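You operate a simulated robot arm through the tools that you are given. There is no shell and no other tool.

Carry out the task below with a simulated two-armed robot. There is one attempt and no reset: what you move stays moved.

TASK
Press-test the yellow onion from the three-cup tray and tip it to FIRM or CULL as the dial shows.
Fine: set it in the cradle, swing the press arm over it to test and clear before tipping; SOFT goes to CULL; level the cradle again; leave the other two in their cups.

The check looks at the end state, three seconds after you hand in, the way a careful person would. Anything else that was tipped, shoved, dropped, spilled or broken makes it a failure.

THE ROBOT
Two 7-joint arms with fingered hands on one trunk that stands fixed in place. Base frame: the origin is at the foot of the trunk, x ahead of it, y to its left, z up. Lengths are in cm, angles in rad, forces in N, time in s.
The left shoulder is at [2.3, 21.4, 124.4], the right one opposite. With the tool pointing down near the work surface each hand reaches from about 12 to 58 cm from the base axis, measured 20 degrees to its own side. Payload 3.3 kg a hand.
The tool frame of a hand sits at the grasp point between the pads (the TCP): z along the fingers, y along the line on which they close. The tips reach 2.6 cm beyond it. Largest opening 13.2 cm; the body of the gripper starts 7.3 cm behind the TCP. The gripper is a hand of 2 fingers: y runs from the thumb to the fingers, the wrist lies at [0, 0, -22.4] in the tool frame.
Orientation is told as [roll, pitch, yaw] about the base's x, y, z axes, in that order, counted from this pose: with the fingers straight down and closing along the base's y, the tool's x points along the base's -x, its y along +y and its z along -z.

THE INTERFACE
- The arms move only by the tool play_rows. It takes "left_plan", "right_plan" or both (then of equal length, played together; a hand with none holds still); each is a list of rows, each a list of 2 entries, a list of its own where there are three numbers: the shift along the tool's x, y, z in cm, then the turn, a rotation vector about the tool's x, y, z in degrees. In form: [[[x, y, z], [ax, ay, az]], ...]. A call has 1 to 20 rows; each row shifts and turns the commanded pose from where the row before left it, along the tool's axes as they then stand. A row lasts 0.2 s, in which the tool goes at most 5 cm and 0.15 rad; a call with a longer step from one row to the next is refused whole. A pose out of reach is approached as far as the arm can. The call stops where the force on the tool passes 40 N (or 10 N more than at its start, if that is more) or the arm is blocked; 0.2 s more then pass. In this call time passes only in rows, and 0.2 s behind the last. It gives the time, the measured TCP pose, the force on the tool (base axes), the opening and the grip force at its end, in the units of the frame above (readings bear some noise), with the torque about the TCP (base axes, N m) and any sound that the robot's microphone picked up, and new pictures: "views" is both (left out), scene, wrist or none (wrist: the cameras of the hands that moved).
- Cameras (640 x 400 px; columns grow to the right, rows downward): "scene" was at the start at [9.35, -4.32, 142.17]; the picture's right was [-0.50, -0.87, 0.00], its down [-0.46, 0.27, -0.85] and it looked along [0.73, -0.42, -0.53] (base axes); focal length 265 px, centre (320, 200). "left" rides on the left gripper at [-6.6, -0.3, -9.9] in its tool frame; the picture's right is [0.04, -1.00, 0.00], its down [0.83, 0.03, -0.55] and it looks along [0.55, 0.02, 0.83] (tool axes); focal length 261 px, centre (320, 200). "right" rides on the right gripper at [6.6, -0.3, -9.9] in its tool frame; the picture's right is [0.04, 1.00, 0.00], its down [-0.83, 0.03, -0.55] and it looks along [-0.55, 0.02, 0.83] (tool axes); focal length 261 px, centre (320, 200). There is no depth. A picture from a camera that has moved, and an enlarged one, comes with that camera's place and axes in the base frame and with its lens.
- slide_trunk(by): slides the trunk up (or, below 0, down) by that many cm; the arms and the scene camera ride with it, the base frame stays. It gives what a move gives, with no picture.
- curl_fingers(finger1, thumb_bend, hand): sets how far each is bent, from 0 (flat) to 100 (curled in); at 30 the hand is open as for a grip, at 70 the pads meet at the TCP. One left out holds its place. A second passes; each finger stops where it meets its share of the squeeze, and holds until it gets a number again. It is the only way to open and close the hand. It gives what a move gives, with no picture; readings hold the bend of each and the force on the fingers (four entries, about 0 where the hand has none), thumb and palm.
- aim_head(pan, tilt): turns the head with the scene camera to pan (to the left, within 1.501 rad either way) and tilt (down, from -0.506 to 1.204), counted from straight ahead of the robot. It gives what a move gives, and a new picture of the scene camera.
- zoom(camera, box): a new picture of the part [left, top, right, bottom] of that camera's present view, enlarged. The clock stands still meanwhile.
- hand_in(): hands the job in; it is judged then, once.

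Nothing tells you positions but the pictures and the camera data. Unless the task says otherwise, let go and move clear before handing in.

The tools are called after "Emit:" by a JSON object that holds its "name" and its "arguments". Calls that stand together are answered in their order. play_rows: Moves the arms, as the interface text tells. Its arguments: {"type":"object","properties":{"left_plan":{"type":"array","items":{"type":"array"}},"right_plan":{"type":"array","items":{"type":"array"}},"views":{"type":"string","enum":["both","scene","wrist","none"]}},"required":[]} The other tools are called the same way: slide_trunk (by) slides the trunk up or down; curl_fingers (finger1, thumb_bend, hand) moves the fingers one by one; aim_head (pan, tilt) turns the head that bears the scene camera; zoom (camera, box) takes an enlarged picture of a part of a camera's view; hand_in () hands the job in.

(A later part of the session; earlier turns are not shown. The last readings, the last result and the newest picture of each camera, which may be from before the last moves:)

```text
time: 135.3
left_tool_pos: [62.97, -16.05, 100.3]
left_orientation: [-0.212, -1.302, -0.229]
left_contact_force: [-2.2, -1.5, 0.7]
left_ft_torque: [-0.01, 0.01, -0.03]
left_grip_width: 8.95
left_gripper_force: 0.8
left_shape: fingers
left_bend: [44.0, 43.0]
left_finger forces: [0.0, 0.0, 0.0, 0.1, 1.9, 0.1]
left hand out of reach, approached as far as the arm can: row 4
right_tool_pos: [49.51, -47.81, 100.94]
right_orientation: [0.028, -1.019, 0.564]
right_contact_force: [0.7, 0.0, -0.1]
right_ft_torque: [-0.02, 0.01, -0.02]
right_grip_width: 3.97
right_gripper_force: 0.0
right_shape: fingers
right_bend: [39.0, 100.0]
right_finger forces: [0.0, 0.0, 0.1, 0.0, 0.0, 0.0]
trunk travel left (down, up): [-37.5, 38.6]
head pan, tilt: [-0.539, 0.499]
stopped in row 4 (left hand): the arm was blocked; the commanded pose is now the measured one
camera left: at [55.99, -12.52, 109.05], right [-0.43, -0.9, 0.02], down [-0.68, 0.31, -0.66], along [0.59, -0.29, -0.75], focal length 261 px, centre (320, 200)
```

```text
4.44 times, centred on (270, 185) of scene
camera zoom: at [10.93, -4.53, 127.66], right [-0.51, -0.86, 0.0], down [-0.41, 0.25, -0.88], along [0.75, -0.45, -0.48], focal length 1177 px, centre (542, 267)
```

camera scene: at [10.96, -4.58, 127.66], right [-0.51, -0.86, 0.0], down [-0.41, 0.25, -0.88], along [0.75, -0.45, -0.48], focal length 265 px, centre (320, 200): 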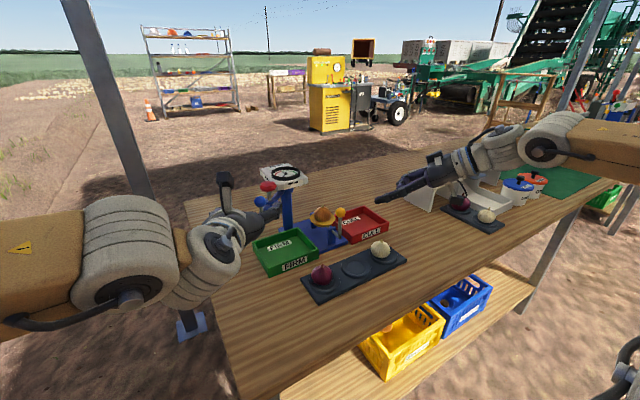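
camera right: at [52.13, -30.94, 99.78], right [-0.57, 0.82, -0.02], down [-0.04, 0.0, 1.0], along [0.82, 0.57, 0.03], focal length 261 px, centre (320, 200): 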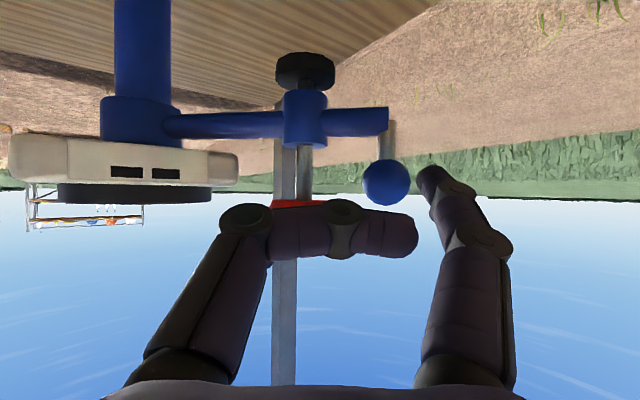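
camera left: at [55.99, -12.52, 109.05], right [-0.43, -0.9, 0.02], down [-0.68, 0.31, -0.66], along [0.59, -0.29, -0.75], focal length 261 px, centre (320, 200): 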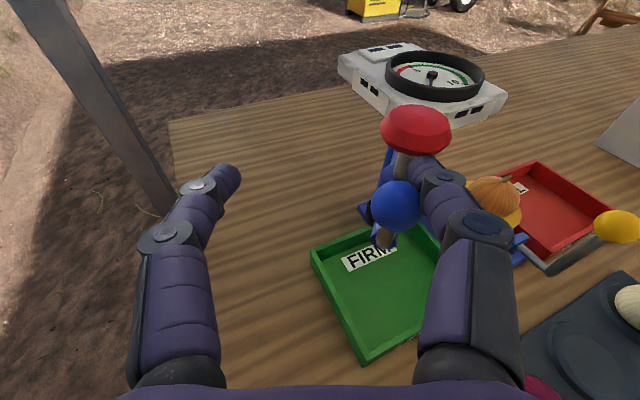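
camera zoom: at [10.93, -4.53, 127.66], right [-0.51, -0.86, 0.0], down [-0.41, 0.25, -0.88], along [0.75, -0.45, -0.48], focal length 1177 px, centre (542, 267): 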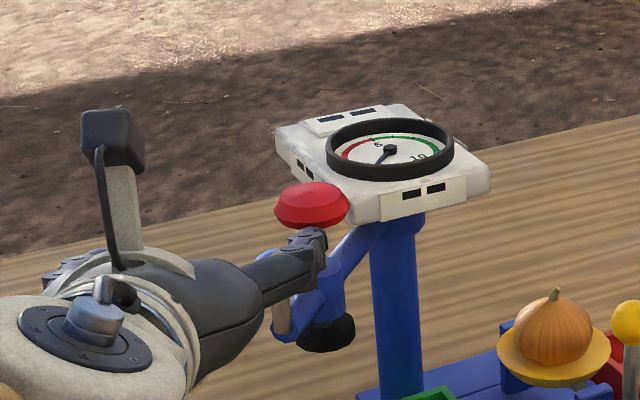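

The left hand came in a bit further left than commanded and its thumb touched the plunger rod lightly. I'll back out, close the fingers into a single pusher, and come in along the same line so the pusher sits on the ball's left side.

Emit:
{"name": "play_rows", "arguments": {"left_plan": [[[0, 0.2, -2.0], [0, 0, 0]], [[0, 0, -2.5], [0, 0, 0]], [[0, 0, -2.5], [0, 0, 0]]], "views": "none"}}

Emit:
{"name": "curl_fingers", "arguments": {"hand": "left", "finger1": 72, "thumb_bend": 72}}

Emit:
{"name": "zoom", "arguments": {"camera": "left", "box": [0, 0, 640, 400]}}

Emit:
{"name": "zoom", "arguments": {"camera": "scene", "box": [210, 140, 330, 230]}}

```text
time: 136.1
left_tool_pos: [56.6, -13.25, 102.05]
left_orientation: [-0.208, -1.302, -0.238]
left_contact_force: [0.2, 0.2, 0.4]
left_ft_torque: [-0.02, 0.01, -0.03]
left_grip_width: 8.67
left_gripper_force: 0.0
left_shape: fingers
left_bend: [44.0, 44.0]
left_finger forces: [0.0, 0.1, 0.0, 0.0, 0.1, 0.0]
right_tool_pos: [49.62, -47.62, 101.0]
right_orientation: [0.031, -1.018, 0.564]
right_contact_force: [1.2, -0.3, -0.4]
right_ft_torque: [-0.01, -0.02, 0.01]
right_grip_width: 4.02
right_gripper_force: 0.0
right_shape: fingers
right_bend: [39.0, 100.0]
right_finger forces: [0.1, 0.1, 0.0, 0.0, 0.0, 0.0]
trunk travel left (down, up): [-37.5, 38.6]
head pan, tilt: [-0.539, 0.499]
```

```text
time: 137.1
left_tool_pos: [56.54, -13.28, 102.15]
left_orientation: [-0.208, -1.304, -0.238]
left_contact_force: [0.3, 0.0, 0.9]
left_ft_torque: [-0.03, -0.01, -0.03]
left_grip_width: 0.0
left_gripper_force: 0.1
left_shape: fingers
left_bend: [71.0, 71.0]
left_finger forces: [0.1, 0.1, 0.0, 0.1, 0.0, 0.0]
right_tool_pos: [49.6, -47.66, 100.96]
right_orientation: [0.032, -1.017, 0.562]
right_contact_force: [0.3, -0.8, -0.3]
right_ft_torque: [0.01, 0.02, 0.04]
right_grip_width: 3.98
right_gripper_force: 0.1
right_shape: fingers
right_bend: [39.0, 100.0]
right_finger forces: [0.1, 0.0, 0.1, 0.1, 0.0, 0.0]
trunk travel left (down, up): [-37.5, 38.6]
head pan, tilt: [-0.539, 0.499]
```

```text
1.00 times, centred on (320, 200) of left (not enlarged: the box is as wide or as high as the picture)
camera zoom: at [49.73, -9.75, 110.87], right [-0.43, -0.9, 0.02], down [-0.68, 0.32, -0.66], along [0.59, -0.3, -0.75], focal length 261 px, centre (320, 200)
```

zoom: 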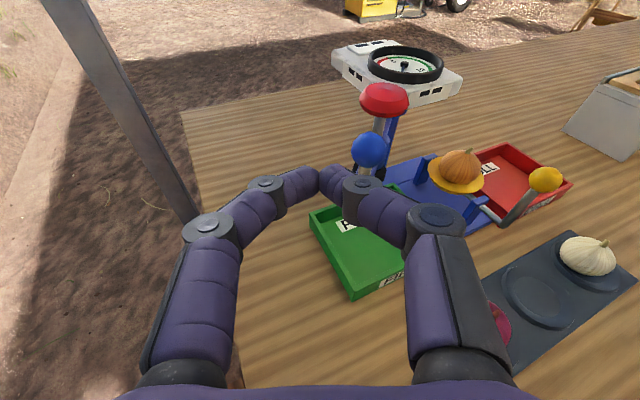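

```text
4.44 times, centred on (270, 185) of scene
camera zoom: at [10.95, -4.52, 127.66], right [-0.51, -0.86, 0.0], down [-0.41, 0.25, -0.88], along [0.75, -0.45, -0.48], focal length 1177 px, centre (542, 267)
```

zoom: 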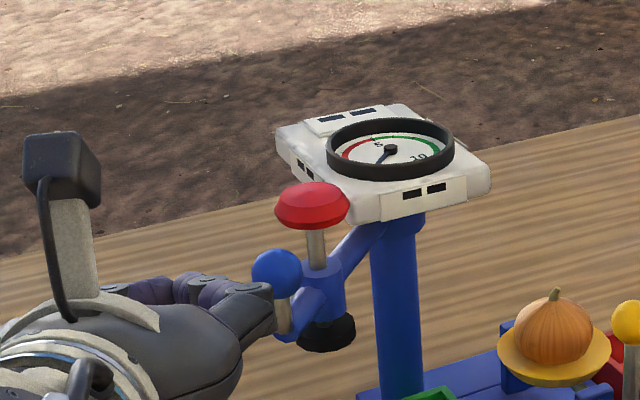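

Emit:
{"name": "play_rows", "arguments": {"left_plan": [[[0.39, 0.05, 2.27], [0, 0, 0]], [[0.39, 0.05, 2.27], [0, 0, 0]], [[0.39, 0.05, 2.27], [0, 0, 0]]], "views": "wrist"}}

Emit:
{"name": "zoom", "arguments": {"camera": "scene", "box": [210, 140, 330, 230]}}

```text
time: 137.9
left_tool_pos: [63.26, -14.84, 99.77]
left_orientation: [-0.232, -1.309, -0.197]
left_contact_force: [-1.0, 0.5, -0.1]
left_ft_torque: [0.03, -0.02, 0.02]
left_grip_width: 0.0
left_gripper_force: 0.1
left_shape: fingers
left_bend: [71.0, 71.0]
left_finger forces: [0.0, 0.0, 0.0, 0.0, 0.0, 0.0]
right_tool_pos: [49.54, -47.7, 100.99]
right_orientation: [0.032, -1.018, 0.565]
right_contact_force: [-1.0, 1.1, 0.1]
right_ft_torque: [-0.02, 0.02, -0.02]
right_grip_width: 3.99
right_gripper_force: 0.1
right_shape: fingers
right_bend: [39.0, 100.0]
right_finger forces: [0.0, 0.1, 0.1, 0.0, 0.0, 0.0]
trunk travel left (down, up): [-37.5, 38.6]
head pan, tilt: [-0.539, 0.499]
camera left: at [56.17, -11.41, 108.41], right [-0.42, -0.91, 0.02], down [-0.68, 0.3, -0.67], along [0.6, -0.29, -0.74], focal length 261 px, centre (320, 200)
```

left: 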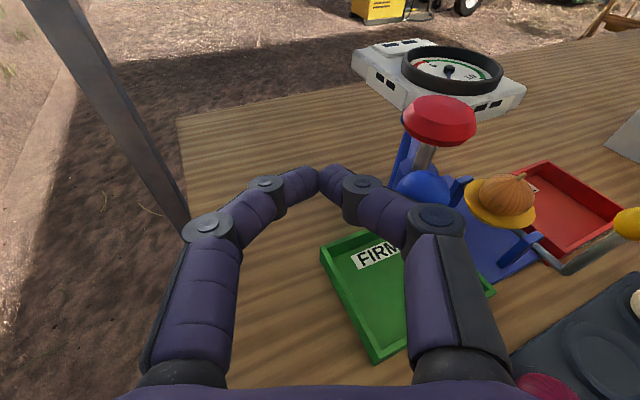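

```text
4.44 times, centred on (270, 185) of scene
camera zoom: at [10.99, -4.49, 127.66], right [-0.51, -0.86, 0.0], down [-0.41, 0.25, -0.88], along [0.75, -0.45, -0.48], focal length 1177 px, centre (542, 267)
```

zoom: 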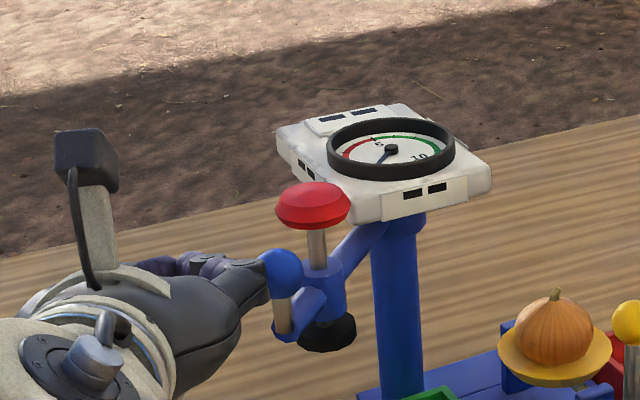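

The closed left fingers are now beside the ball on its left. I'll push right and slightly back, along the arm's arc.

Emit:
{"name": "play_rows", "arguments": {"left_plan": [[[0.25, -0.8, 0], [0, 0, 0]], [[0.25, -0.8, 0], [0, 0, 0]], [[0.11, -1.28, -0.33], [0, 0, 0]], [[0.11, -1.28, -0.33], [0, 0, 0]]], "views": "wrist"}}

Emit:
{"name": "zoom", "arguments": {"camera": "scene", "box": [210, 140, 330, 230]}}

```text
time: 139.1
left_tool_pos: [63.08, -15.26, 99.23]
left_orientation: [-0.209, -1.308, -0.164]
left_contact_force: [-0.5, 0.2, 0.3]
left_ft_torque: [-0.06, -0.02, 0.01]
left_grip_width: 0.0
left_gripper_force: 0.0
left_shape: fingers
left_bend: [71.0, 71.0]
left_finger forces: [0.0, 0.1, 0.0, 0.1, 0.1, 0.0]
right_tool_pos: [49.58, -47.66, 100.98]
right_orientation: [0.029, -1.017, 0.565]
right_contact_force: [0.0, -1.1, -0.3]
right_ft_torque: [0.01, 0.02, 0.02]
right_grip_width: 3.99
right_gripper_force: 0.0
right_shape: fingers
right_bend: [39.0, 100.0]
right_finger forces: [0.0, 0.0, 0.0, 0.1, 0.1, 0.0]
trunk travel left (down, up): [-37.5, 38.6]
head pan, tilt: [-0.539, 0.499]
stopped in row 4 (left hand): the arm was blocked; the commanded pose is now the measured one
camera left: at [55.9, -12.17, 107.99], right [-0.37, -0.93, 0.01], down [-0.7, 0.27, -0.67], along [0.62, -0.26, -0.75], focal length 261 px, centre (320, 200)
```

left: 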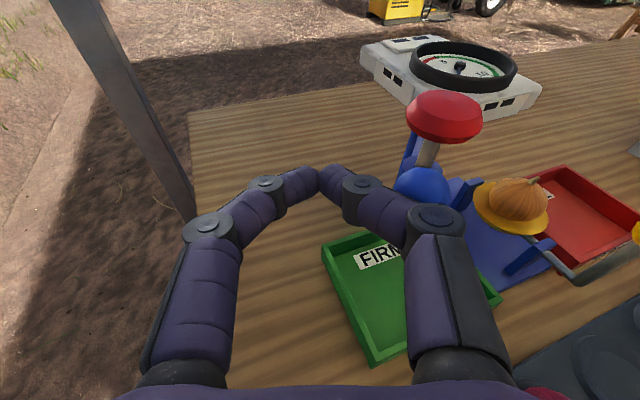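

```text
4.44 times, centred on (270, 185) of scene
camera zoom: at [10.98, -4.5, 127.66], right [-0.51, -0.86, 0.0], down [-0.41, 0.25, -0.88], along [0.75, -0.45, -0.48], focal length 1177 px, centre (542, 267)
```

zoom: 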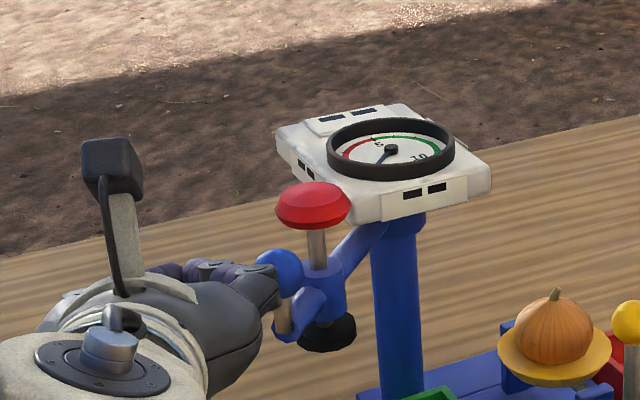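

The left arm is at its own limit here and couldn't actually push. I'll retract it, and use the right hand again with a straight-ahead heading at this flatter tilt. That puts its outstretched left finger further forward, past the ball, with a better push direction.

Emit:
{"name": "play_rows", "arguments": {"left_plan": [[[0, 1.0, -2.5], [0, 0, 0]], [[0, 1.0, -3], [0, 0, 0]], [[-0.5, 1.5, -3], [0, 0, 0]], [[-0.5, 2, -3], [0, 0, 0]], [[-0.5, 2, -3], [0, 0, 0]], [[0, 2, -2], [0, 0, 0]]], "views": "scene"}}

```text
time: 140.5
left_tool_pos: [51.72, -0.78, 104.37]
left_orientation: [-0.212, -1.309, -0.171]
left_contact_force: [0.3, 0.4, 0.0]
left_ft_torque: [-0.01, -0.01, 0.02]
left_grip_width: 0.0
left_gripper_force: 0.1
left_shape: fingers
left_bend: [71.0, 71.0]
left_finger forces: [0.0, 0.0, 0.1, 0.0, 0.0, 0.1]
right_tool_pos: [49.57, -47.75, 100.96]
right_orientation: [0.03, -1.017, 0.564]
right_contact_force: [0.0, -0.3, 0.1]
right_ft_torque: [-0.01, -0.03, -0.01]
right_grip_width: 4.01
right_gripper_force: 0.1
right_shape: fingers
right_bend: [39.0, 100.0]
right_finger forces: [0.0, 0.1, 0.0, 0.0, 0.0, 0.0]
trunk travel left (down, up): [-37.5, 38.6]
head pan, tilt: [-0.539, 0.499]
camera scene: at [10.94, -4.48, 127.66], right [-0.51, -0.86, 0.0], down [-0.41, 0.25, -0.88], along [0.75, -0.45, -0.48], focal length 265 px, centre (320, 200)
```

scene: 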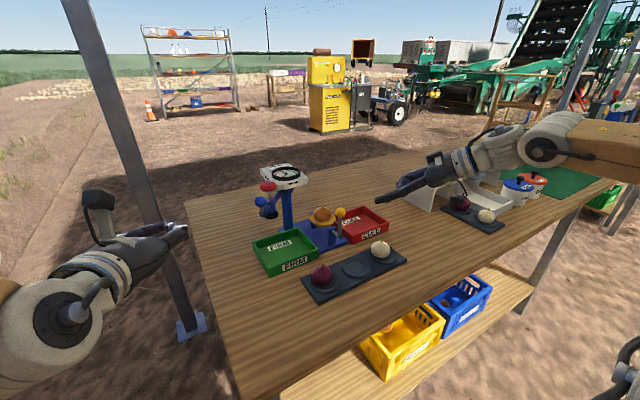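

Interesting: the left hand stops near y = -15 and the right near y = -24, with the ball in between at about -19.7. With the closed left hand beside the ball, I can push the ball right by opening the left thumb outward, just enough for the right hand to take over. I'll go back in with the left.

Emit:
{"name": "play_rows", "arguments": {"left_plan": [[[0.13, -2.45, 2.55], [0, 0, 0]], [[0.13, -2.45, 2.55], [0, 0, 0]], [[0.13, -2.45, 2.55], [0, 0, 0]], [[0.13, -2.45, 2.55], [0, 0, 0]], [[0.2, 0.27, 2.17], [0, 0, 0]], [[0.2, 0.27, 2.17], [0, 0, 0]], [[0.2, 0.27, 2.17], [0, 0, 0]]], "views": "wrist"}}

Emit:
{"name": "zoom", "arguments": {"camera": "scene", "box": [210, 140, 330, 230]}}

```text
time: 142.3
left_tool_pos: [66.42, -10.73, 100.44]
left_orientation: [-0.279, -1.312, -0.03]
left_contact_force: [0.4, 0.2, 0.1]
left_ft_torque: [0.01, -0.01, -0.03]
left_grip_width: 0.0
left_gripper_force: 0.2
left_shape: fingers
left_bend: [71.0, 71.0]
left_finger forces: [0.0, 0.0, 0.0, 0.0, 0.0, 0.0]
right_tool_pos: [49.51, -47.69, 100.95]
right_orientation: [0.029, -1.016, 0.562]
right_contact_force: [-0.3, 0.2, -1.1]
right_ft_torque: [0.05, 0.04, 0.02]
right_grip_width: 3.98
right_gripper_force: 0.0
right_shape: fingers
right_bend: [39.0, 100.0]
right_finger forces: [0.0, 0.1, 0.0, 0.0, 0.1, 0.1]
trunk travel left (down, up): [-37.5, 38.6]
head pan, tilt: [-0.539, 0.499]
stopped in row 7 (left hand): the arm was blocked; the commanded pose is now the measured one
camera left: at [58.96, -8.09, 109.12], right [-0.3, -0.95, 0.03], down [-0.71, 0.21, -0.67], along [0.63, -0.23, -0.74], focal length 261 px, centre (320, 200)
```

left: 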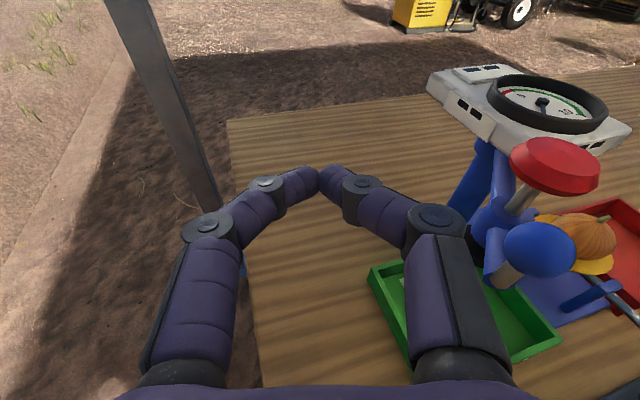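

```text
4.44 times, centred on (270, 185) of scene
camera zoom: at [10.96, -4.49, 127.66], right [-0.51, -0.86, 0.0], down [-0.41, 0.25, -0.88], along [0.75, -0.45, -0.48], focal length 1177 px, centre (542, 267)
```

zoom: 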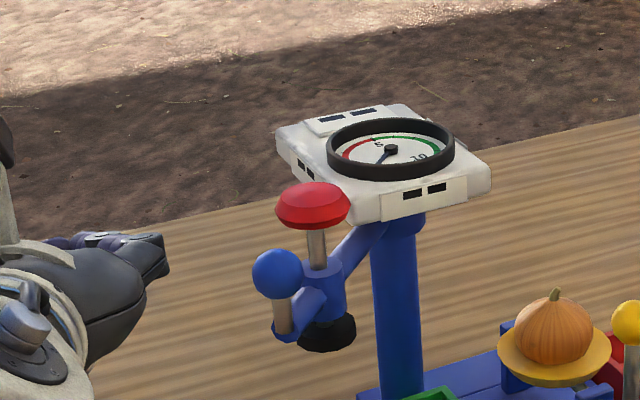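

The left arm is sliding along its full-extension sphere, so heading matters. I'll retract, restore a -31° heading (radial from the left shoulder) and come in precisely to the ball's left side.

Emit:
{"name": "play_rows", "arguments": {"left_plan": [[[0.12, -0.27, -3.1], [0, 0, 0]], [[0.12, -0.27, -3.1], [0, 0, 0]], [[0.12, -0.27, -3.1], [0, 0, 0]], [[0.12, -0.27, -3.1], [0, 0, 0]], [[0, 0, 0], [6.05, 0.2, 1.5]], [[0, 0, 0], [6.05, 0.2, 1.5]], [[0.48, -1.4, 2.65], [0, 0, 0]], [[0.48, -1.4, 2.65], [0, 0, 0]]], "views": "wrist"}}

```text
time: 144.1
left_tool_pos: [56.98, -13.53, 101.05]
left_orientation: [-0.275, -1.324, -0.257]
left_contact_force: [0.3, 0.0, 0.7]
left_ft_torque: [0.0, -0.01, -0.01]
left_grip_width: 0.0
left_gripper_force: 0.0
left_shape: fingers
left_bend: [71.0, 71.0]
left_finger forces: [0.1, 0.1, 0.0, 0.0, 0.0, 0.1]
right_tool_pos: [49.59, -47.75, 100.99]
right_orientation: [0.032, -1.017, 0.562]
right_contact_force: [-0.5, -0.5, -0.2]
right_ft_torque: [-0.03, 0.04, -0.02]
right_grip_width: 3.98
right_gripper_force: 0.1
right_shape: fingers
right_bend: [39.0, 100.0]
right_finger forces: [0.0, 0.0, 0.0, 0.0, 0.0, 0.0]
trunk travel left (down, up): [-37.5, 38.6]
head pan, tilt: [-0.539, 0.499]
camera left: at [50.29, -9.21, 109.68], right [-0.51, -0.86, 0.03], down [-0.64, 0.36, -0.68], along [0.57, -0.36, -0.73], focal length 261 px, centre (320, 200)
```

left: 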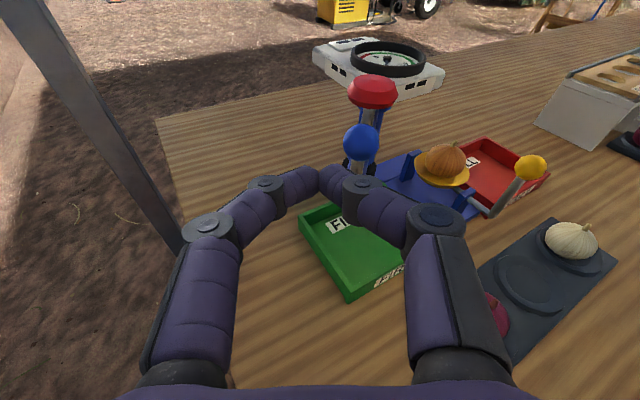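

Good: heading is right and no limits flagged. I'm advancing with a little extra clearance to the ball's left.

Emit:
{"name": "play_rows", "arguments": {"left_plan": [[[0.1, 0.28, 2.0], [0, 0, 0]], [[0.1, 0.28, 2.0], [0, 0, 0]], [[0.1, 0.28, 1.8], [0, 0, 0]]], "views": "wrist"}}

Emit:
{"name": "zoom", "arguments": {"camera": "scene", "box": [210, 140, 330, 230]}}

```text
time: 144.9
left_tool_pos: [62.28, -15.59, 99.52]
left_orientation: [-0.279, -1.322, -0.253]
left_contact_force: [-0.5, 0.0, -0.4]
left_ft_torque: [-0.02, -0.03, 0.0]
left_grip_width: 0.0
left_gripper_force: 0.0
left_shape: fingers
left_bend: [71.0, 71.0]
left_finger forces: [0.0, 0.0, 0.1, 0.0, 0.1, 0.0]
right_tool_pos: [49.72, -47.72, 100.91]
right_orientation: [0.029, -1.017, 0.563]
right_contact_force: [-0.7, 0.1, 0.3]
right_ft_torque: [0.01, 0.04, 0.02]
right_grip_width: 4.0
right_gripper_force: 0.1
right_shape: fingers
right_bend: [39.0, 100.0]
right_finger forces: [0.0, 0.0, 0.0, 0.0, 0.0, 0.1]
trunk travel left (down, up): [-37.5, 38.6]
head pan, tilt: [-0.539, 0.499]
camera left: at [55.52, -11.31, 108.03], right [-0.51, -0.86, 0.03], down [-0.64, 0.36, -0.68], along [0.57, -0.36, -0.73], focal length 261 px, centre (320, 200)
```

left: 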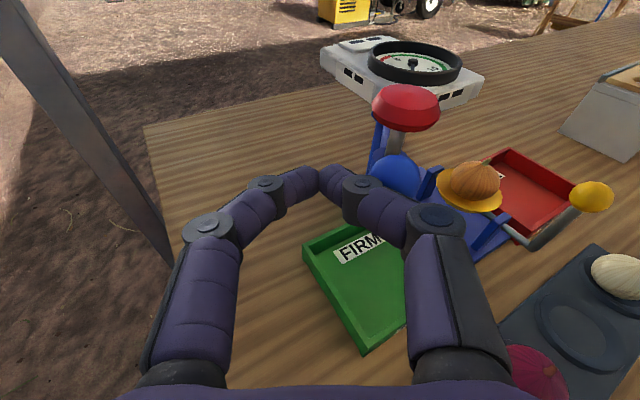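

```text
4.44 times, centred on (270, 185) of scene
camera zoom: at [10.97, -4.54, 127.66], right [-0.51, -0.86, 0.0], down [-0.41, 0.25, -0.88], along [0.75, -0.45, -0.48], focal length 1177 px, centre (542, 267)
```

zoom: 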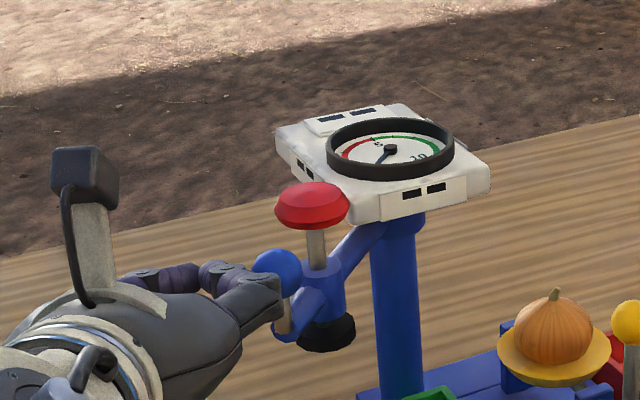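

No limits flagged and the fingertips are just left of the ball. Now I'll push right along the arc.

Emit:
{"name": "play_rows", "arguments": {"left_plan": [[[0.05, -0.6, 0], [0, 0, 0]], [[0.05, -0.6, 0], [0, 0, 0]], [[0.08, -1.0, -0.15], [0, 0, 0]], [[0.08, -1.0, -0.15], [0, 0, 0]], [[0.05, -1.0, 0], [0, 0, 0]]], "views": "wrist"}}

Emit:
{"name": "zoom", "arguments": {"camera": "scene", "box": [210, 140, 330, 230]}}

```text
time: 146.3
left_tool_pos: [63.29, -14.62, 99.98]
left_orientation: [-0.348, -1.321, -0.107]
left_contact_force: [-0.5, 0.8, -0.2]
left_ft_torque: [0.01, -0.04, 0.0]
left_grip_width: 0.03
left_gripper_force: 0.1
left_shape: fingers
left_bend: [71.0, 71.0]
left_finger forces: [0.0, 0.0, 0.0, 0.0, 0.0, 0.0]
right_tool_pos: [49.57, -47.84, 100.98]
right_orientation: [0.03, -1.018, 0.564]
right_contact_force: [-0.1, 0.6, 0.4]
right_ft_torque: [0.0, 0.02, 0.0]
right_grip_width: 3.98
right_gripper_force: 0.1
right_shape: fingers
right_bend: [39.0, 100.0]
right_finger forces: [0.0, 0.1, 0.0, 0.0, 0.1, 0.1]
trunk travel left (down, up): [-37.5, 38.6]
head pan, tilt: [-0.539, 0.499]
stopped in row 5 (left hand): the arm was blocked; the commanded pose is now the measured one
camera left: at [56.3, -10.69, 108.47], right [-0.44, -0.9, 0.05], down [-0.67, 0.29, -0.68], along [0.6, -0.33, -0.73], focal length 261 px, centre (320, 200)
```

left: 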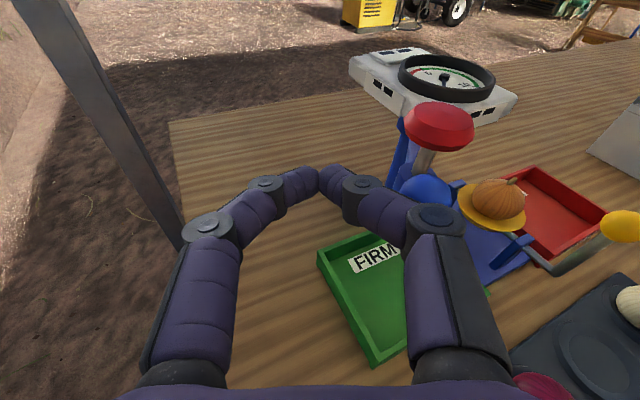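

```text
4.44 times, centred on (270, 185) of scene
camera zoom: at [10.98, -4.49, 127.66], right [-0.51, -0.86, 0.0], down [-0.41, 0.25, -0.88], along [0.75, -0.45, -0.48], focal length 1177 px, centre (542, 267)
```

zoom: 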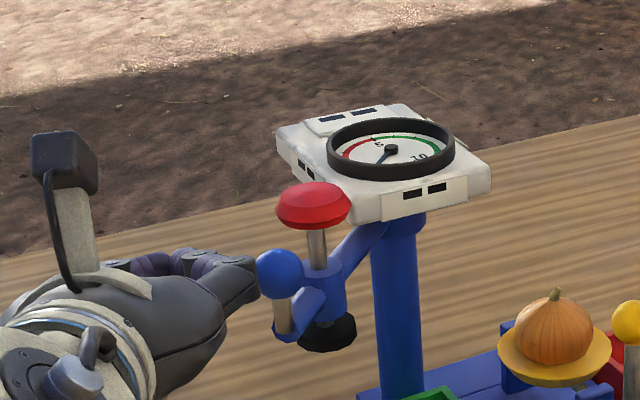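

Moving sideways hits a joint limit, so I'll return to the good pose beside the ball and use the thumb-opening push from there.

Emit:
{"name": "play_rows", "arguments": {"left_plan": [[[0, 0, -2.5], [0, 0, 0]], [[0, 0, -2.5], [0, 0, 0]], [[0, 0, 0], [4.86, 0.25, 1.15]], [[0.18, -0.38, 1.73], [0, 0, 0]], [[0.18, -0.38, 1.73], [0, 0, 0]], [[0.18, -0.38, 1.73], [0, 0, 0]]], "views": "wrist"}}

```text
time: 147.7
left_tool_pos: [62.68, -16.1, 99.75]
left_orientation: [-0.363, -1.326, -0.182]
left_contact_force: [0.2, -0.4, -1.0]
left_ft_torque: [0.01, 0.02, -0.02]
left_grip_width: 0.0
left_gripper_force: 0.0
left_shape: fingers
left_bend: [71.0, 71.0]
left_finger forces: [0.0, 0.0, 0.0, 0.0, 0.0, 0.0]
right_tool_pos: [49.57, -47.61, 100.96]
right_orientation: [0.032, -1.018, 0.561]
right_contact_force: [0.1, 0.3, 0.2]
right_ft_torque: [0.03, 0.0, -0.01]
right_grip_width: 3.97
right_gripper_force: 0.0
right_shape: fingers
right_bend: [39.0, 100.0]
right_finger forces: [0.0, 0.0, 0.1, 0.0, 0.1, 0.1]
trunk travel left (down, up): [-37.5, 38.6]
head pan, tilt: [-0.539, 0.499]
camera left: at [55.91, -11.48, 108.29], right [-0.52, -0.86, 0.05], down [-0.64, 0.35, -0.69], along [0.57, -0.38, -0.73], focal length 261 px, centre (320, 200)
```

left: 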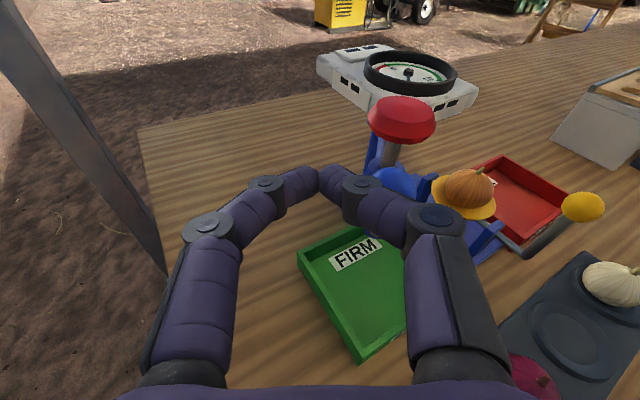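

In position: the ball is 3.4 cm to the right of the hand axis and level with the fingertips. I'll lower 5 mm and then open the thumb to push the ball.

Emit:
{"name": "play_rows", "arguments": {"left_plan": [[[0.5, 0, 0], [0, 0, 0]]], "views": "none"}}

Emit:
{"name": "curl_fingers", "arguments": {"hand": "left", "thumb_bend": 48}}

Emit:
{"name": "zoom", "arguments": {"camera": "left", "box": [160, 0, 640, 300]}}

Emit:
{"name": "zoom", "arguments": {"camera": "scene", "box": [210, 140, 330, 230]}}

```text
time: 148.1
left_tool_pos: [62.32, -15.99, 99.15]
left_orientation: [-0.356, -1.327, -0.187]
left_contact_force: [0.2, 0.8, -0.4]
left_ft_torque: [0.01, 0.01, 0.02]
left_grip_width: 0.01
left_gripper_force: 0.0
left_shape: fingers
left_bend: [71.0, 71.0]
left_finger forces: [0.1, 0.0, 0.0, 0.0, 0.1, 0.0]
right_tool_pos: [49.51, -47.67, 100.91]
right_orientation: [0.032, -1.018, 0.562]
right_contact_force: [0.1, -0.2, -1.6]
right_ft_torque: [0.02, 0.03, 0.0]
right_grip_width: 3.98
right_gripper_force: 0.0
right_shape: fingers
right_bend: [39.0, 100.0]
right_finger forces: [0.0, 0.0, 0.0, 0.0, 0.2, 0.1]
trunk travel left (down, up): [-37.5, 38.6]
head pan, tilt: [-0.539, 0.499]
```

```text
time: 149.1
left_tool_pos: [62.35, -16.15, 98.9]
left_orientation: [-0.35, -1.323, -0.196]
left_contact_force: [-0.3, 0.6, 0.0]
left_ft_torque: [-0.02, 0.0, 0.04]
left_grip_width: 3.47
left_gripper_force: 0.0
left_shape: fingers
left_bend: [72.0, 48.0]
left_finger forces: [0.0, 0.1, 0.0, 0.1, 0.1, 0.1]
right_tool_pos: [49.55, -47.72, 100.91]
right_orientation: [0.031, -1.017, 0.563]
right_contact_force: [0.4, 0.5, -0.2]
right_ft_torque: [0.0, -0.02, 0.03]
right_grip_width: 4.02
right_gripper_force: 0.0
right_shape: fingers
right_bend: [39.0, 100.0]
right_finger forces: [0.1, 0.1, 0.0, 0.0, 0.0, 0.1]
trunk travel left (down, up): [-37.5, 38.6]
head pan, tilt: [-0.539, 0.499]
```

```text
1.33 times, centred on (400, 150) of left
camera zoom: at [55.7, -11.53, 107.46], right [-0.52, -0.85, 0.04], down [-0.64, 0.35, -0.68], along [0.57, -0.38, -0.73], focal length 348 px, centre (213, 267)
```

zoom: 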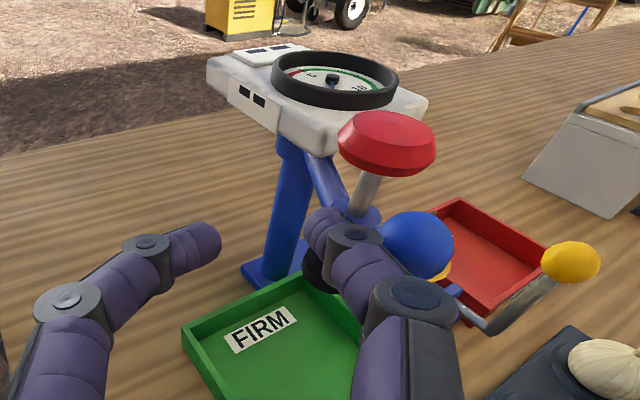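

```text
4.44 times, centred on (270, 185) of scene
camera zoom: at [10.96, -4.53, 127.66], right [-0.51, -0.86, 0.0], down [-0.41, 0.25, -0.88], along [0.75, -0.45, -0.48], focal length 1177 px, centre (542, 267)
```

zoom: 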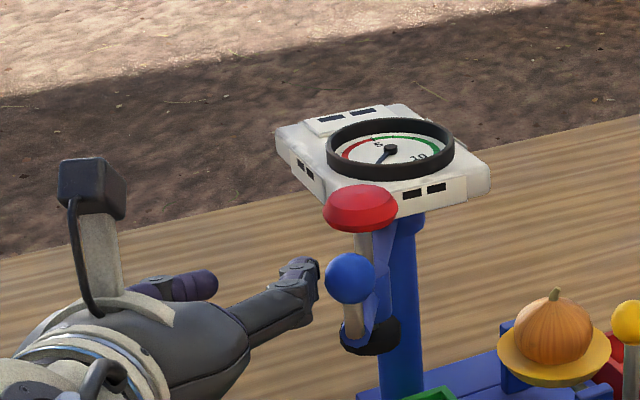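

That worked: the thumb's opening swung the press arm about 13° with hardly any resistance. The ball is now near [60.2, -22.8, 98.9], within reach of the right hand. I'll retract the left hand and bring the right hand's finger behind the ball.

Emit:
{"name": "play_rows", "arguments": {"left_plan": [[[0, 0.5, -2.0], [0, 0, 0]], [[-0.3, 1.0, -3.0], [0, 0, 0]], [[-0.3, 1.5, -3.0], [0, 0, 0]], [[-0.3, 2.0, -3.0], [0, 0, 0]], [[-0.3, 2.0, -3.0], [0, 0, 0]], [[0, 2.5, -2.5], [0, 0, 0]], [[0, 2.5, -2.5], [0, 0, 0]]], "right_plan": [[[0, 0, 0], [4.04, 0, 2.5]], [[0, 0, 0], [4.04, 0, 2.5]], [[0, 0, 0], [4.04, 0, 2.5]], [[0, 0, 0], [4.04, 0, 2.5]], [[0, 0, 0], [4.04, 0, 2.5]], [[0, 0, 0], [4.04, 0, 2.5]], [[0, 0, 0], [0, 0, 0]]], "views": "scene"}}

Emit:
{"name": "zoom", "arguments": {"camera": "scene", "box": [230, 140, 390, 260]}}

```text
time: 150.7
left_tool_pos: [52.82, 3.56, 103.53]
left_orientation: [-0.347, -1.326, -0.205]
left_contact_force: [0.1, 0.7, -0.2]
left_ft_torque: [0.01, 0.0, -0.01]
left_grip_width: 3.49
left_gripper_force: 0.1
left_shape: fingers
left_bend: [72.0, 48.0]
left_finger forces: [0.1, 0.0, 0.0, 0.1, 0.0, 0.1]
right_tool_pos: [49.37, -47.69, 100.92]
right_orientation: [0.025, -1.012, 0.068]
right_contact_force: [1.2, 0.0, -0.2]
right_ft_torque: [0.01, 0.01, -0.01]
right_grip_width: 3.97
right_gripper_force: 0.0
right_shape: fingers
right_bend: [39.0, 100.0]
right_finger forces: [0.0, 0.0, 0.0, 0.0, 0.0, 0.1]
trunk travel left (down, up): [-37.5, 38.6]
head pan, tilt: [-0.539, 0.499]
camera scene: at [10.93, -4.45, 127.67], right [-0.51, -0.86, 0.0], down [-0.41, 0.25, -0.88], along [0.75, -0.45, -0.48], focal length 265 px, centre (320, 200)
```

scene: 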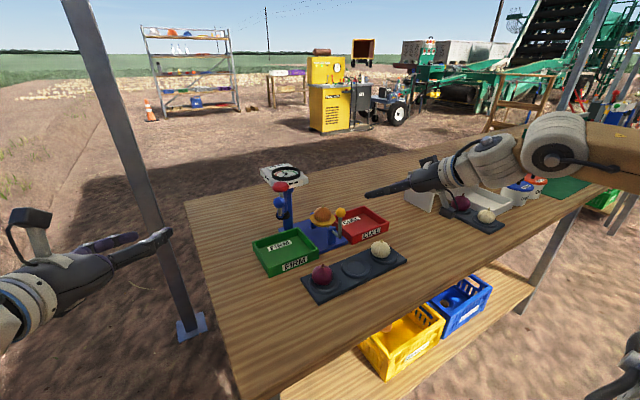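

```text
3.33 times, centred on (310, 200) of scene
camera zoom: at [10.93, -4.45, 127.67], right [-0.51, -0.86, 0.0], down [-0.41, 0.25, -0.88], along [0.75, -0.45, -0.48], focal length 883 px, centre (353, 200)
```

zoom: 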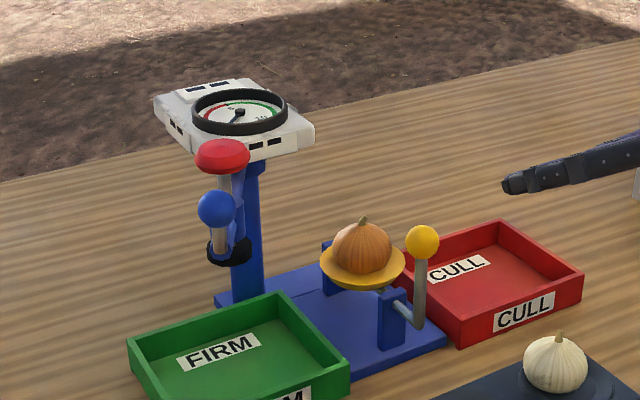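

The press arm is at about 150° now. I'm bringing the right hand over, with its left finger leading, to behind the ball's left side.

Emit:
{"name": "play_rows", "arguments": {"right_plan": [[[-0.48, 3.35, 0.98], [0, 0, 0]], [[-0.48, 3.35, 0.98], [0, 0, 0]], [[-0.48, 3.35, 0.98], [0, 0, 0]], [[-0.48, 3.35, 0.98], [0, 0, 0]], [[-0.48, 3.35, 0.98], [0, 0, 0]], [[-0.48, 3.35, 0.98], [0, 0, 0]]], "views": "wrist"}}

Emit:
{"name": "zoom", "arguments": {"camera": "scene", "box": [230, 140, 350, 230]}}

```text
time: 152.1
left_tool_pos: [52.83, 3.61, 103.45]
left_orientation: [-0.348, -1.324, -0.202]
left_contact_force: [-0.6, 0.0, -0.4]
left_ft_torque: [0.05, 0.02, -0.02]
left_grip_width: 3.46
left_gripper_force: 0.1
left_shape: fingers
left_bend: [72.0, 48.0]
left_finger forces: [0.0, 0.0, 0.0, 0.0, 0.0, 0.0]
right_tool_pos: [54.15, -27.05, 100.49]
right_orientation: [0.028, -1.011, 0.065]
right_contact_force: [-1.1, 0.5, -0.1]
right_ft_torque: [0.04, 0.0, -0.03]
right_grip_width: 3.99
right_gripper_force: 0.0
right_shape: fingers
right_bend: [39.0, 100.0]
right_finger forces: [0.0, 0.0, 0.1, 0.0, 0.0, 0.0]
trunk travel left (down, up): [-37.5, 38.6]
head pan, tilt: [-0.539, 0.499]
camera right: at [42.49, -28.39, 100.28], right [-0.11, 0.99, -0.02], down [-0.03, 0.02, 1.0], along [0.99, 0.11, 0.03], focal length 261 px, centre (320, 200)
```

right: 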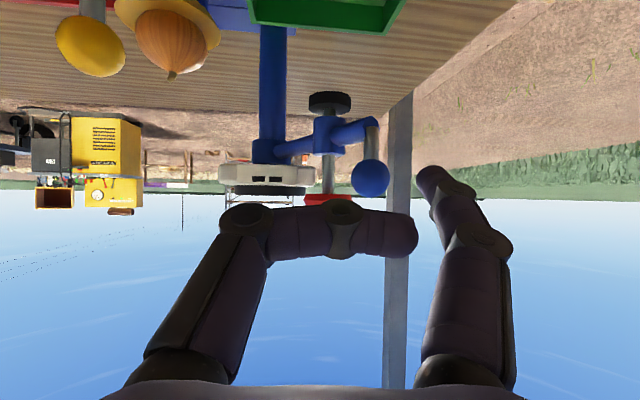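

```text
4.44 times, centred on (290, 185) of scene
camera zoom: at [10.98, -4.44, 127.66], right [-0.51, -0.86, 0.0], down [-0.41, 0.25, -0.88], along [0.75, -0.45, -0.48], focal length 1177 px, centre (453, 267)
```

zoom: 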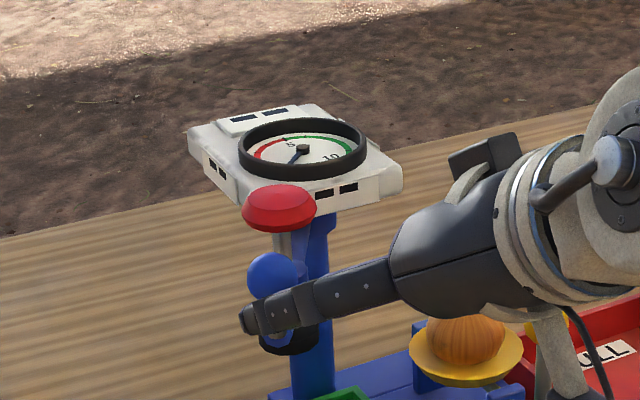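

Emit:
{"name": "play_rows", "arguments": {"right_plan": [[[-0.6, 0, 1.63], [0, 0, 0]], [[-0.6, 0, 1.63], [0, 0, 0]], [[-0.6, 0, 1.63], [0, 0, 0]]], "views": "wrist"}}

Emit:
{"name": "zoom", "arguments": {"camera": "scene", "box": [230, 140, 350, 230]}}

```text
time: 152.9
left_tool_pos: [52.88, 3.57, 103.43]
left_orientation: [-0.347, -1.324, -0.203]
left_contact_force: [0.0, 0.0, 0.1]
left_ft_torque: [0.04, 0.0, 0.03]
left_grip_width: 3.45
left_gripper_force: 0.1
left_shape: fingers
left_bend: [72.0, 48.0]
left_finger forces: [0.0, 0.0, 0.0, 0.1, 0.0, 0.0]
right_tool_pos: [59.32, -26.8, 99.62]
right_orientation: [0.029, -1.009, 0.068]
right_contact_force: [0.1, 0.0, -0.4]
right_ft_torque: [0.0, 0.0, 0.02]
right_grip_width: 4.0
right_gripper_force: 0.1
right_shape: fingers
right_bend: [39.0, 100.0]
right_finger forces: [0.1, 0.0, 0.0, 0.0, 0.1, 0.0]
trunk travel left (down, up): [-37.5, 38.6]
head pan, tilt: [-0.539, 0.499]
camera right: at [47.61, -28.04, 99.23], right [-0.11, 0.99, -0.02], down [-0.03, 0.02, 1.0], along [0.99, 0.11, 0.02], focal length 261 px, centre (320, 200)
```

right: 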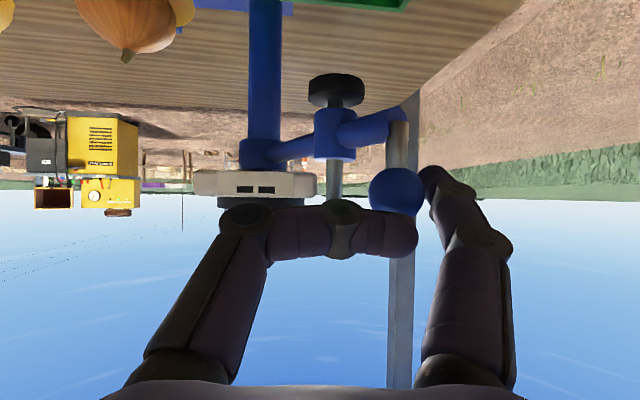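

```text
4.44 times, centred on (290, 185) of scene
camera zoom: at [10.99, -4.51, 127.66], right [-0.51, -0.86, 0.0], down [-0.41, 0.25, -0.88], along [0.75, -0.45, -0.48], focal length 1177 px, centre (453, 267)
```

zoom: 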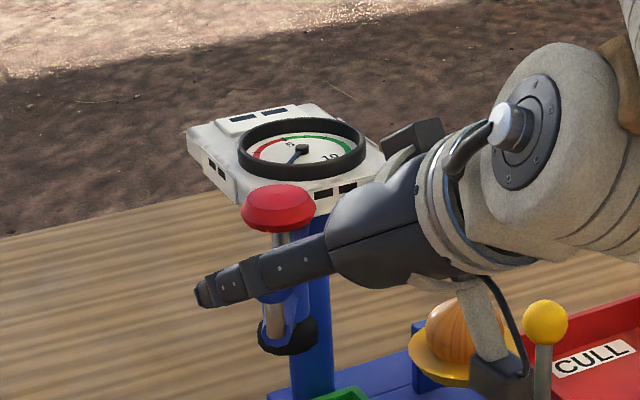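

The right finger is properly behind the ball now. I'll push it along the arc by about 20°.

Emit:
{"name": "play_rows", "arguments": {"right_plan": [[[0, -0.5, 0], [0, 0, 0]], [[0.34, -1.16, -0.54], [0, 0, 0]], [[0.34, -1.16, -0.54], [0, 0, 0]], [[0.23, -1.25, -0.37], [0, 0, 0]], [[0.23, -1.25, -0.37], [0, 0, 0]]], "views": "wrist"}}

Emit:
{"name": "zoom", "arguments": {"camera": "scene", "box": [230, 140, 390, 260]}}

```text
time: 154.1
left_tool_pos: [52.75, 3.42, 103.38]
left_orientation: [-0.345, -1.324, -0.205]
left_contact_force: [0.6, -0.2, -0.1]
left_ft_torque: [0.0, -0.01, -0.03]
left_grip_width: 3.45
left_gripper_force: 0.1
left_shape: fingers
left_bend: [72.0, 48.0]
left_finger forces: [0.0, 0.0, 0.0, 0.0, 0.0, 0.0]
right_tool_pos: [57.73, -32.21, 99.42]
right_orientation: [0.027, -1.009, 0.068]
right_contact_force: [0.4, -0.2, 0.5]
right_ft_torque: [0.02, 0.01, -0.01]
right_grip_width: 3.99
right_gripper_force: 0.4
right_shape: fingers
right_bend: [39.0, 100.0]
right_finger forces: [0.4, 0.1, 0.0, 0.1, 0.1, 0.0]
trunk travel left (down, up): [-37.5, 38.6]
head pan, tilt: [-0.539, 0.499]
camera right: at [45.87, -33.56, 99.15], right [-0.11, 0.99, -0.02], down [-0.03, 0.02, 1.0], along [0.99, 0.11, 0.03], focal length 261 px, centre (320, 200)
```

right: 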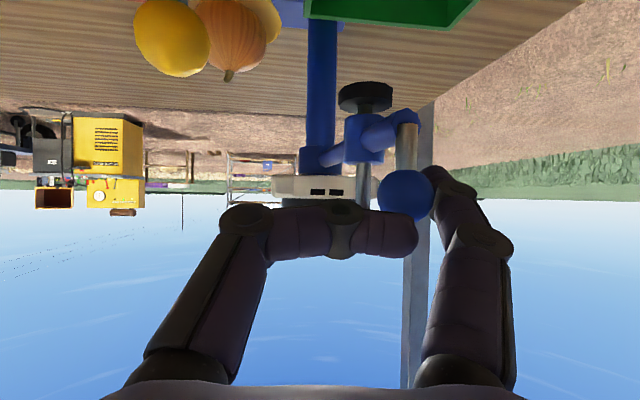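

```text
3.33 times, centred on (310, 200) of scene
camera zoom: at [10.95, -4.53, 127.66], right [-0.51, -0.86, 0.0], down [-0.41, 0.25, -0.88], along [0.75, -0.45, -0.48], focal length 883 px, centre (353, 200)
```

zoom: 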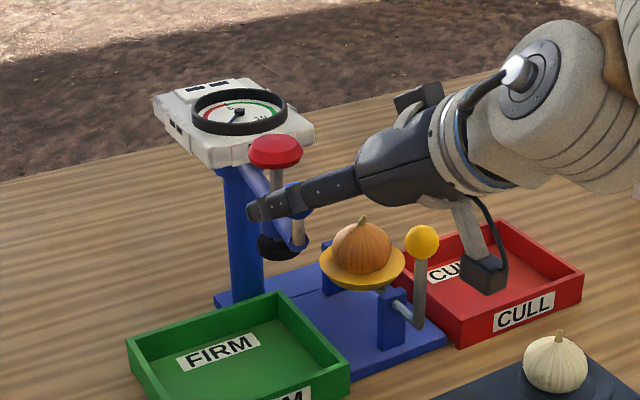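

Swinging smoothly with almost no force. Continuing to about 200°.

Emit:
{"name": "play_rows", "arguments": {"right_plan": [[[0.11, -1.31, -0.17], [0, 0, 0]], [[0.11, -1.31, -0.17], [0, 0, 0]], [[-0.01, -1.32, 0.02], [0, 0, 0]], [[-0.01, -1.32, 0.02], [0, 0, 0]], [[-0.05, -1.3, 0.08], [0, 0, 0]], [[-0.05, -1.3, 0.08], [0, 0, 0]]], "views": "wrist"}}

Emit:
{"name": "zoom", "arguments": {"camera": "scene", "box": [230, 140, 390, 260]}}

```text
time: 155.5
left_tool_pos: [52.91, 3.56, 103.47]
left_orientation: [-0.345, -1.325, -0.206]
left_contact_force: [0.8, 0.0, -0.7]
left_ft_torque: [0.04, 0.01, 0.0]
left_grip_width: 3.45
left_gripper_force: 0.0
left_shape: fingers
left_bend: [72.0, 48.0]
left_finger forces: [0.0, 0.1, 0.0, 0.0, 0.1, 0.0]
right_tool_pos: [58.31, -39.89, 99.31]
right_orientation: [0.029, -1.01, 0.068]
right_contact_force: [-0.5, 0.8, 0.6]
right_ft_torque: [-0.02, 0.02, 0.02]
right_grip_width: 4.01
right_gripper_force: 0.0
right_shape: fingers
right_bend: [39.0, 100.0]
right_finger forces: [0.1, 0.1, 0.0, 0.0, 0.0, 0.1]
trunk travel left (down, up): [-37.5, 38.6]
head pan, tilt: [-0.539, 0.499]
camera right: at [46.45, -41.36, 98.99], right [-0.11, 0.99, -0.02], down [-0.03, 0.02, 1.0], along [0.99, 0.11, 0.03], focal length 261 px, centre (320, 200)
```

right: 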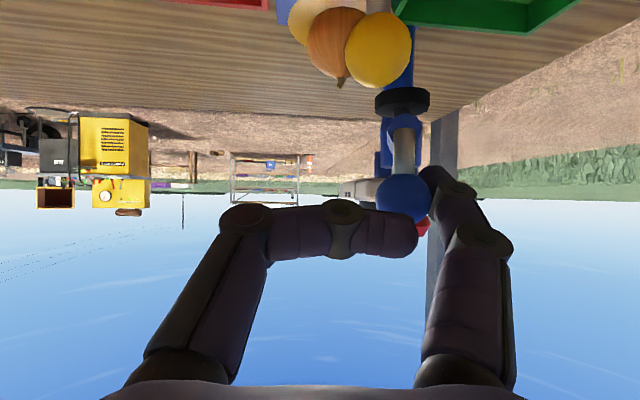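

```text
3.33 times, centred on (310, 200) of scene
camera zoom: at [10.95, -4.53, 127.66], right [-0.51, -0.86, 0.0], down [-0.41, 0.25, -0.88], along [0.75, -0.45, -0.48], focal length 883 px, centre (353, 200)
```

zoom: 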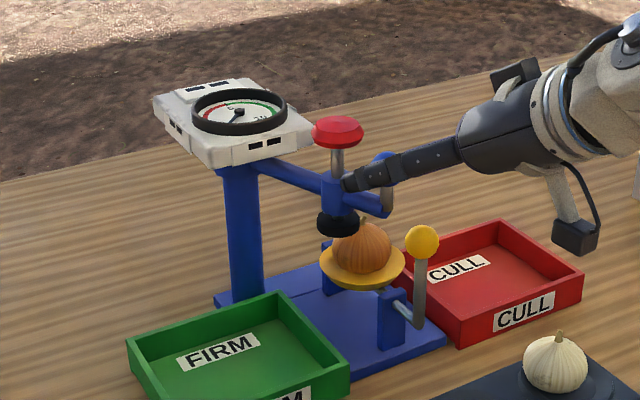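

The pad is now reaching the onion, just above its top. I'll continue in smaller steps and watch for contact and the dial.

Emit:
{"name": "play_rows", "arguments": {"right_plan": [[[-0.1, -0.9, 0.15], [0, 0, 0]], [[-0.1, -0.9, 0.15], [0, 0, 0]]], "views": "wrist"}}

Emit:
{"name": "zoom", "arguments": {"camera": "scene", "box": [260, 150, 360, 230]}}

```text
time: 156.1
left_tool_pos: [52.83, 3.61, 103.43]
left_orientation: [-0.348, -1.324, -0.208]
left_contact_force: [-0.4, -0.4, -0.1]
left_ft_torque: [-0.02, -0.01, 0.02]
left_grip_width: 3.45
left_gripper_force: 0.1
left_shape: fingers
left_bend: [72.0, 48.0]
left_finger forces: [0.0, 0.0, 0.1, 0.0, 0.0, 0.0]
right_tool_pos: [58.76, -41.69, 99.36]
right_orientation: [0.027, -1.009, 0.067]
right_contact_force: [0.0, 0.3, -0.2]
right_ft_torque: [-0.02, 0.01, -0.02]
right_grip_width: 4.0
right_gripper_force: 0.2
right_shape: fingers
right_bend: [39.0, 100.0]
right_finger forces: [0.2, 0.1, 0.1, 0.1, 0.0, 0.0]
trunk travel left (down, up): [-37.5, 38.6]
head pan, tilt: [-0.539, 0.499]
camera right: at [46.98, -43.12, 98.99], right [-0.11, 0.99, -0.02], down [-0.03, 0.02, 1.0], along [0.99, 0.11, 0.03], focal length 261 px, centre (320, 200)
```

right: 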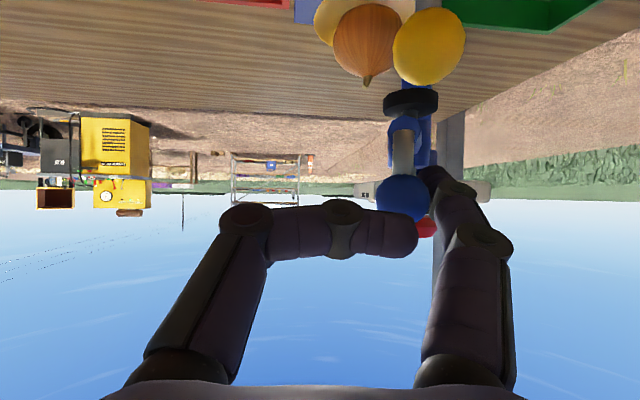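

```text
5.00 times, centred on (310, 190) of scene
camera zoom: at [10.96, -4.52, 127.66], right [-0.51, -0.86, 0.0], down [-0.41, 0.25, -0.88], along [0.75, -0.45, -0.48], focal length 1324 px, centre (370, 250)
```

zoom: 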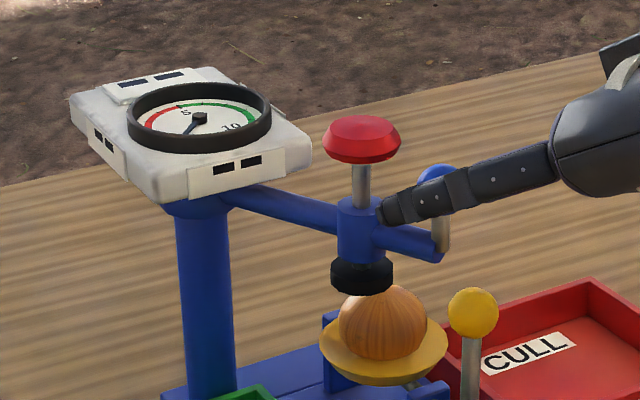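

Emit:
{"name": "play_rows", "arguments": {"right_plan": [[[-0.15, -0.9, 0.2], [0, 0, 0]], [[-0.15, -0.9, 0.2], [0, 0, 0]]], "views": "wrist"}}

Emit:
{"name": "zoom", "arguments": {"camera": "scene", "box": [260, 150, 360, 230]}}

```text
time: 156.7
left_tool_pos: [52.83, 3.46, 103.45]
left_orientation: [-0.347, -1.324, -0.205]
left_contact_force: [0.9, -0.1, -0.3]
left_ft_torque: [0.0, 0.0, -0.01]
left_grip_width: 3.45
left_gripper_force: 0.0
left_shape: fingers
left_bend: [72.0, 48.0]
left_finger forces: [0.1, 0.1, 0.0, 0.0, 0.0, 0.0]
right_tool_pos: [59.37, -43.49, 99.22]
right_orientation: [0.028, -1.01, 0.065]
right_contact_force: [-0.5, 0.7, -0.5]
right_ft_torque: [0.01, -0.01, 0.06]
right_grip_width: 3.99
right_gripper_force: 0.4
right_shape: fingers
right_bend: [39.0, 100.0]
right_finger forces: [0.2, 0.0, 0.0, 0.1, 0.1, 0.0]
trunk travel left (down, up): [-37.5, 38.6]
head pan, tilt: [-0.539, 0.499]
camera right: at [47.66, -44.91, 99.02], right [-0.11, 0.99, -0.02], down [-0.03, 0.02, 1.0], along [0.99, 0.11, 0.02], focal length 261 px, centre (320, 200)
```

right: 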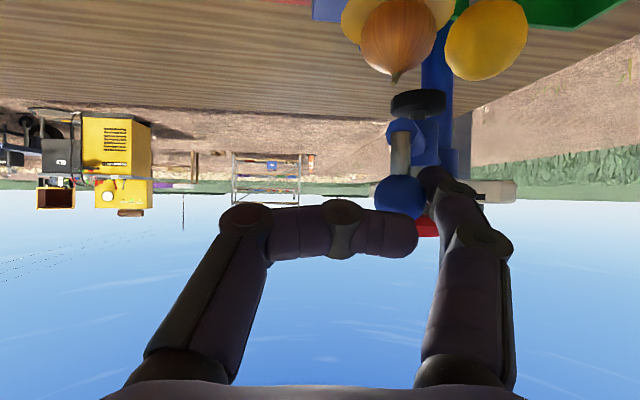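

```text
5.00 times, centred on (310, 190) of scene
camera zoom: at [10.96, -4.52, 127.66], right [-0.51, -0.86, 0.0], down [-0.41, 0.25, -0.88], along [0.75, -0.45, -0.48], focal length 1324 px, centre (370, 250)
```

zoom: 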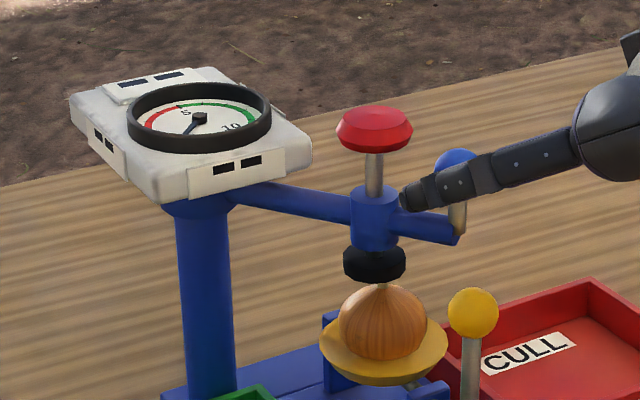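

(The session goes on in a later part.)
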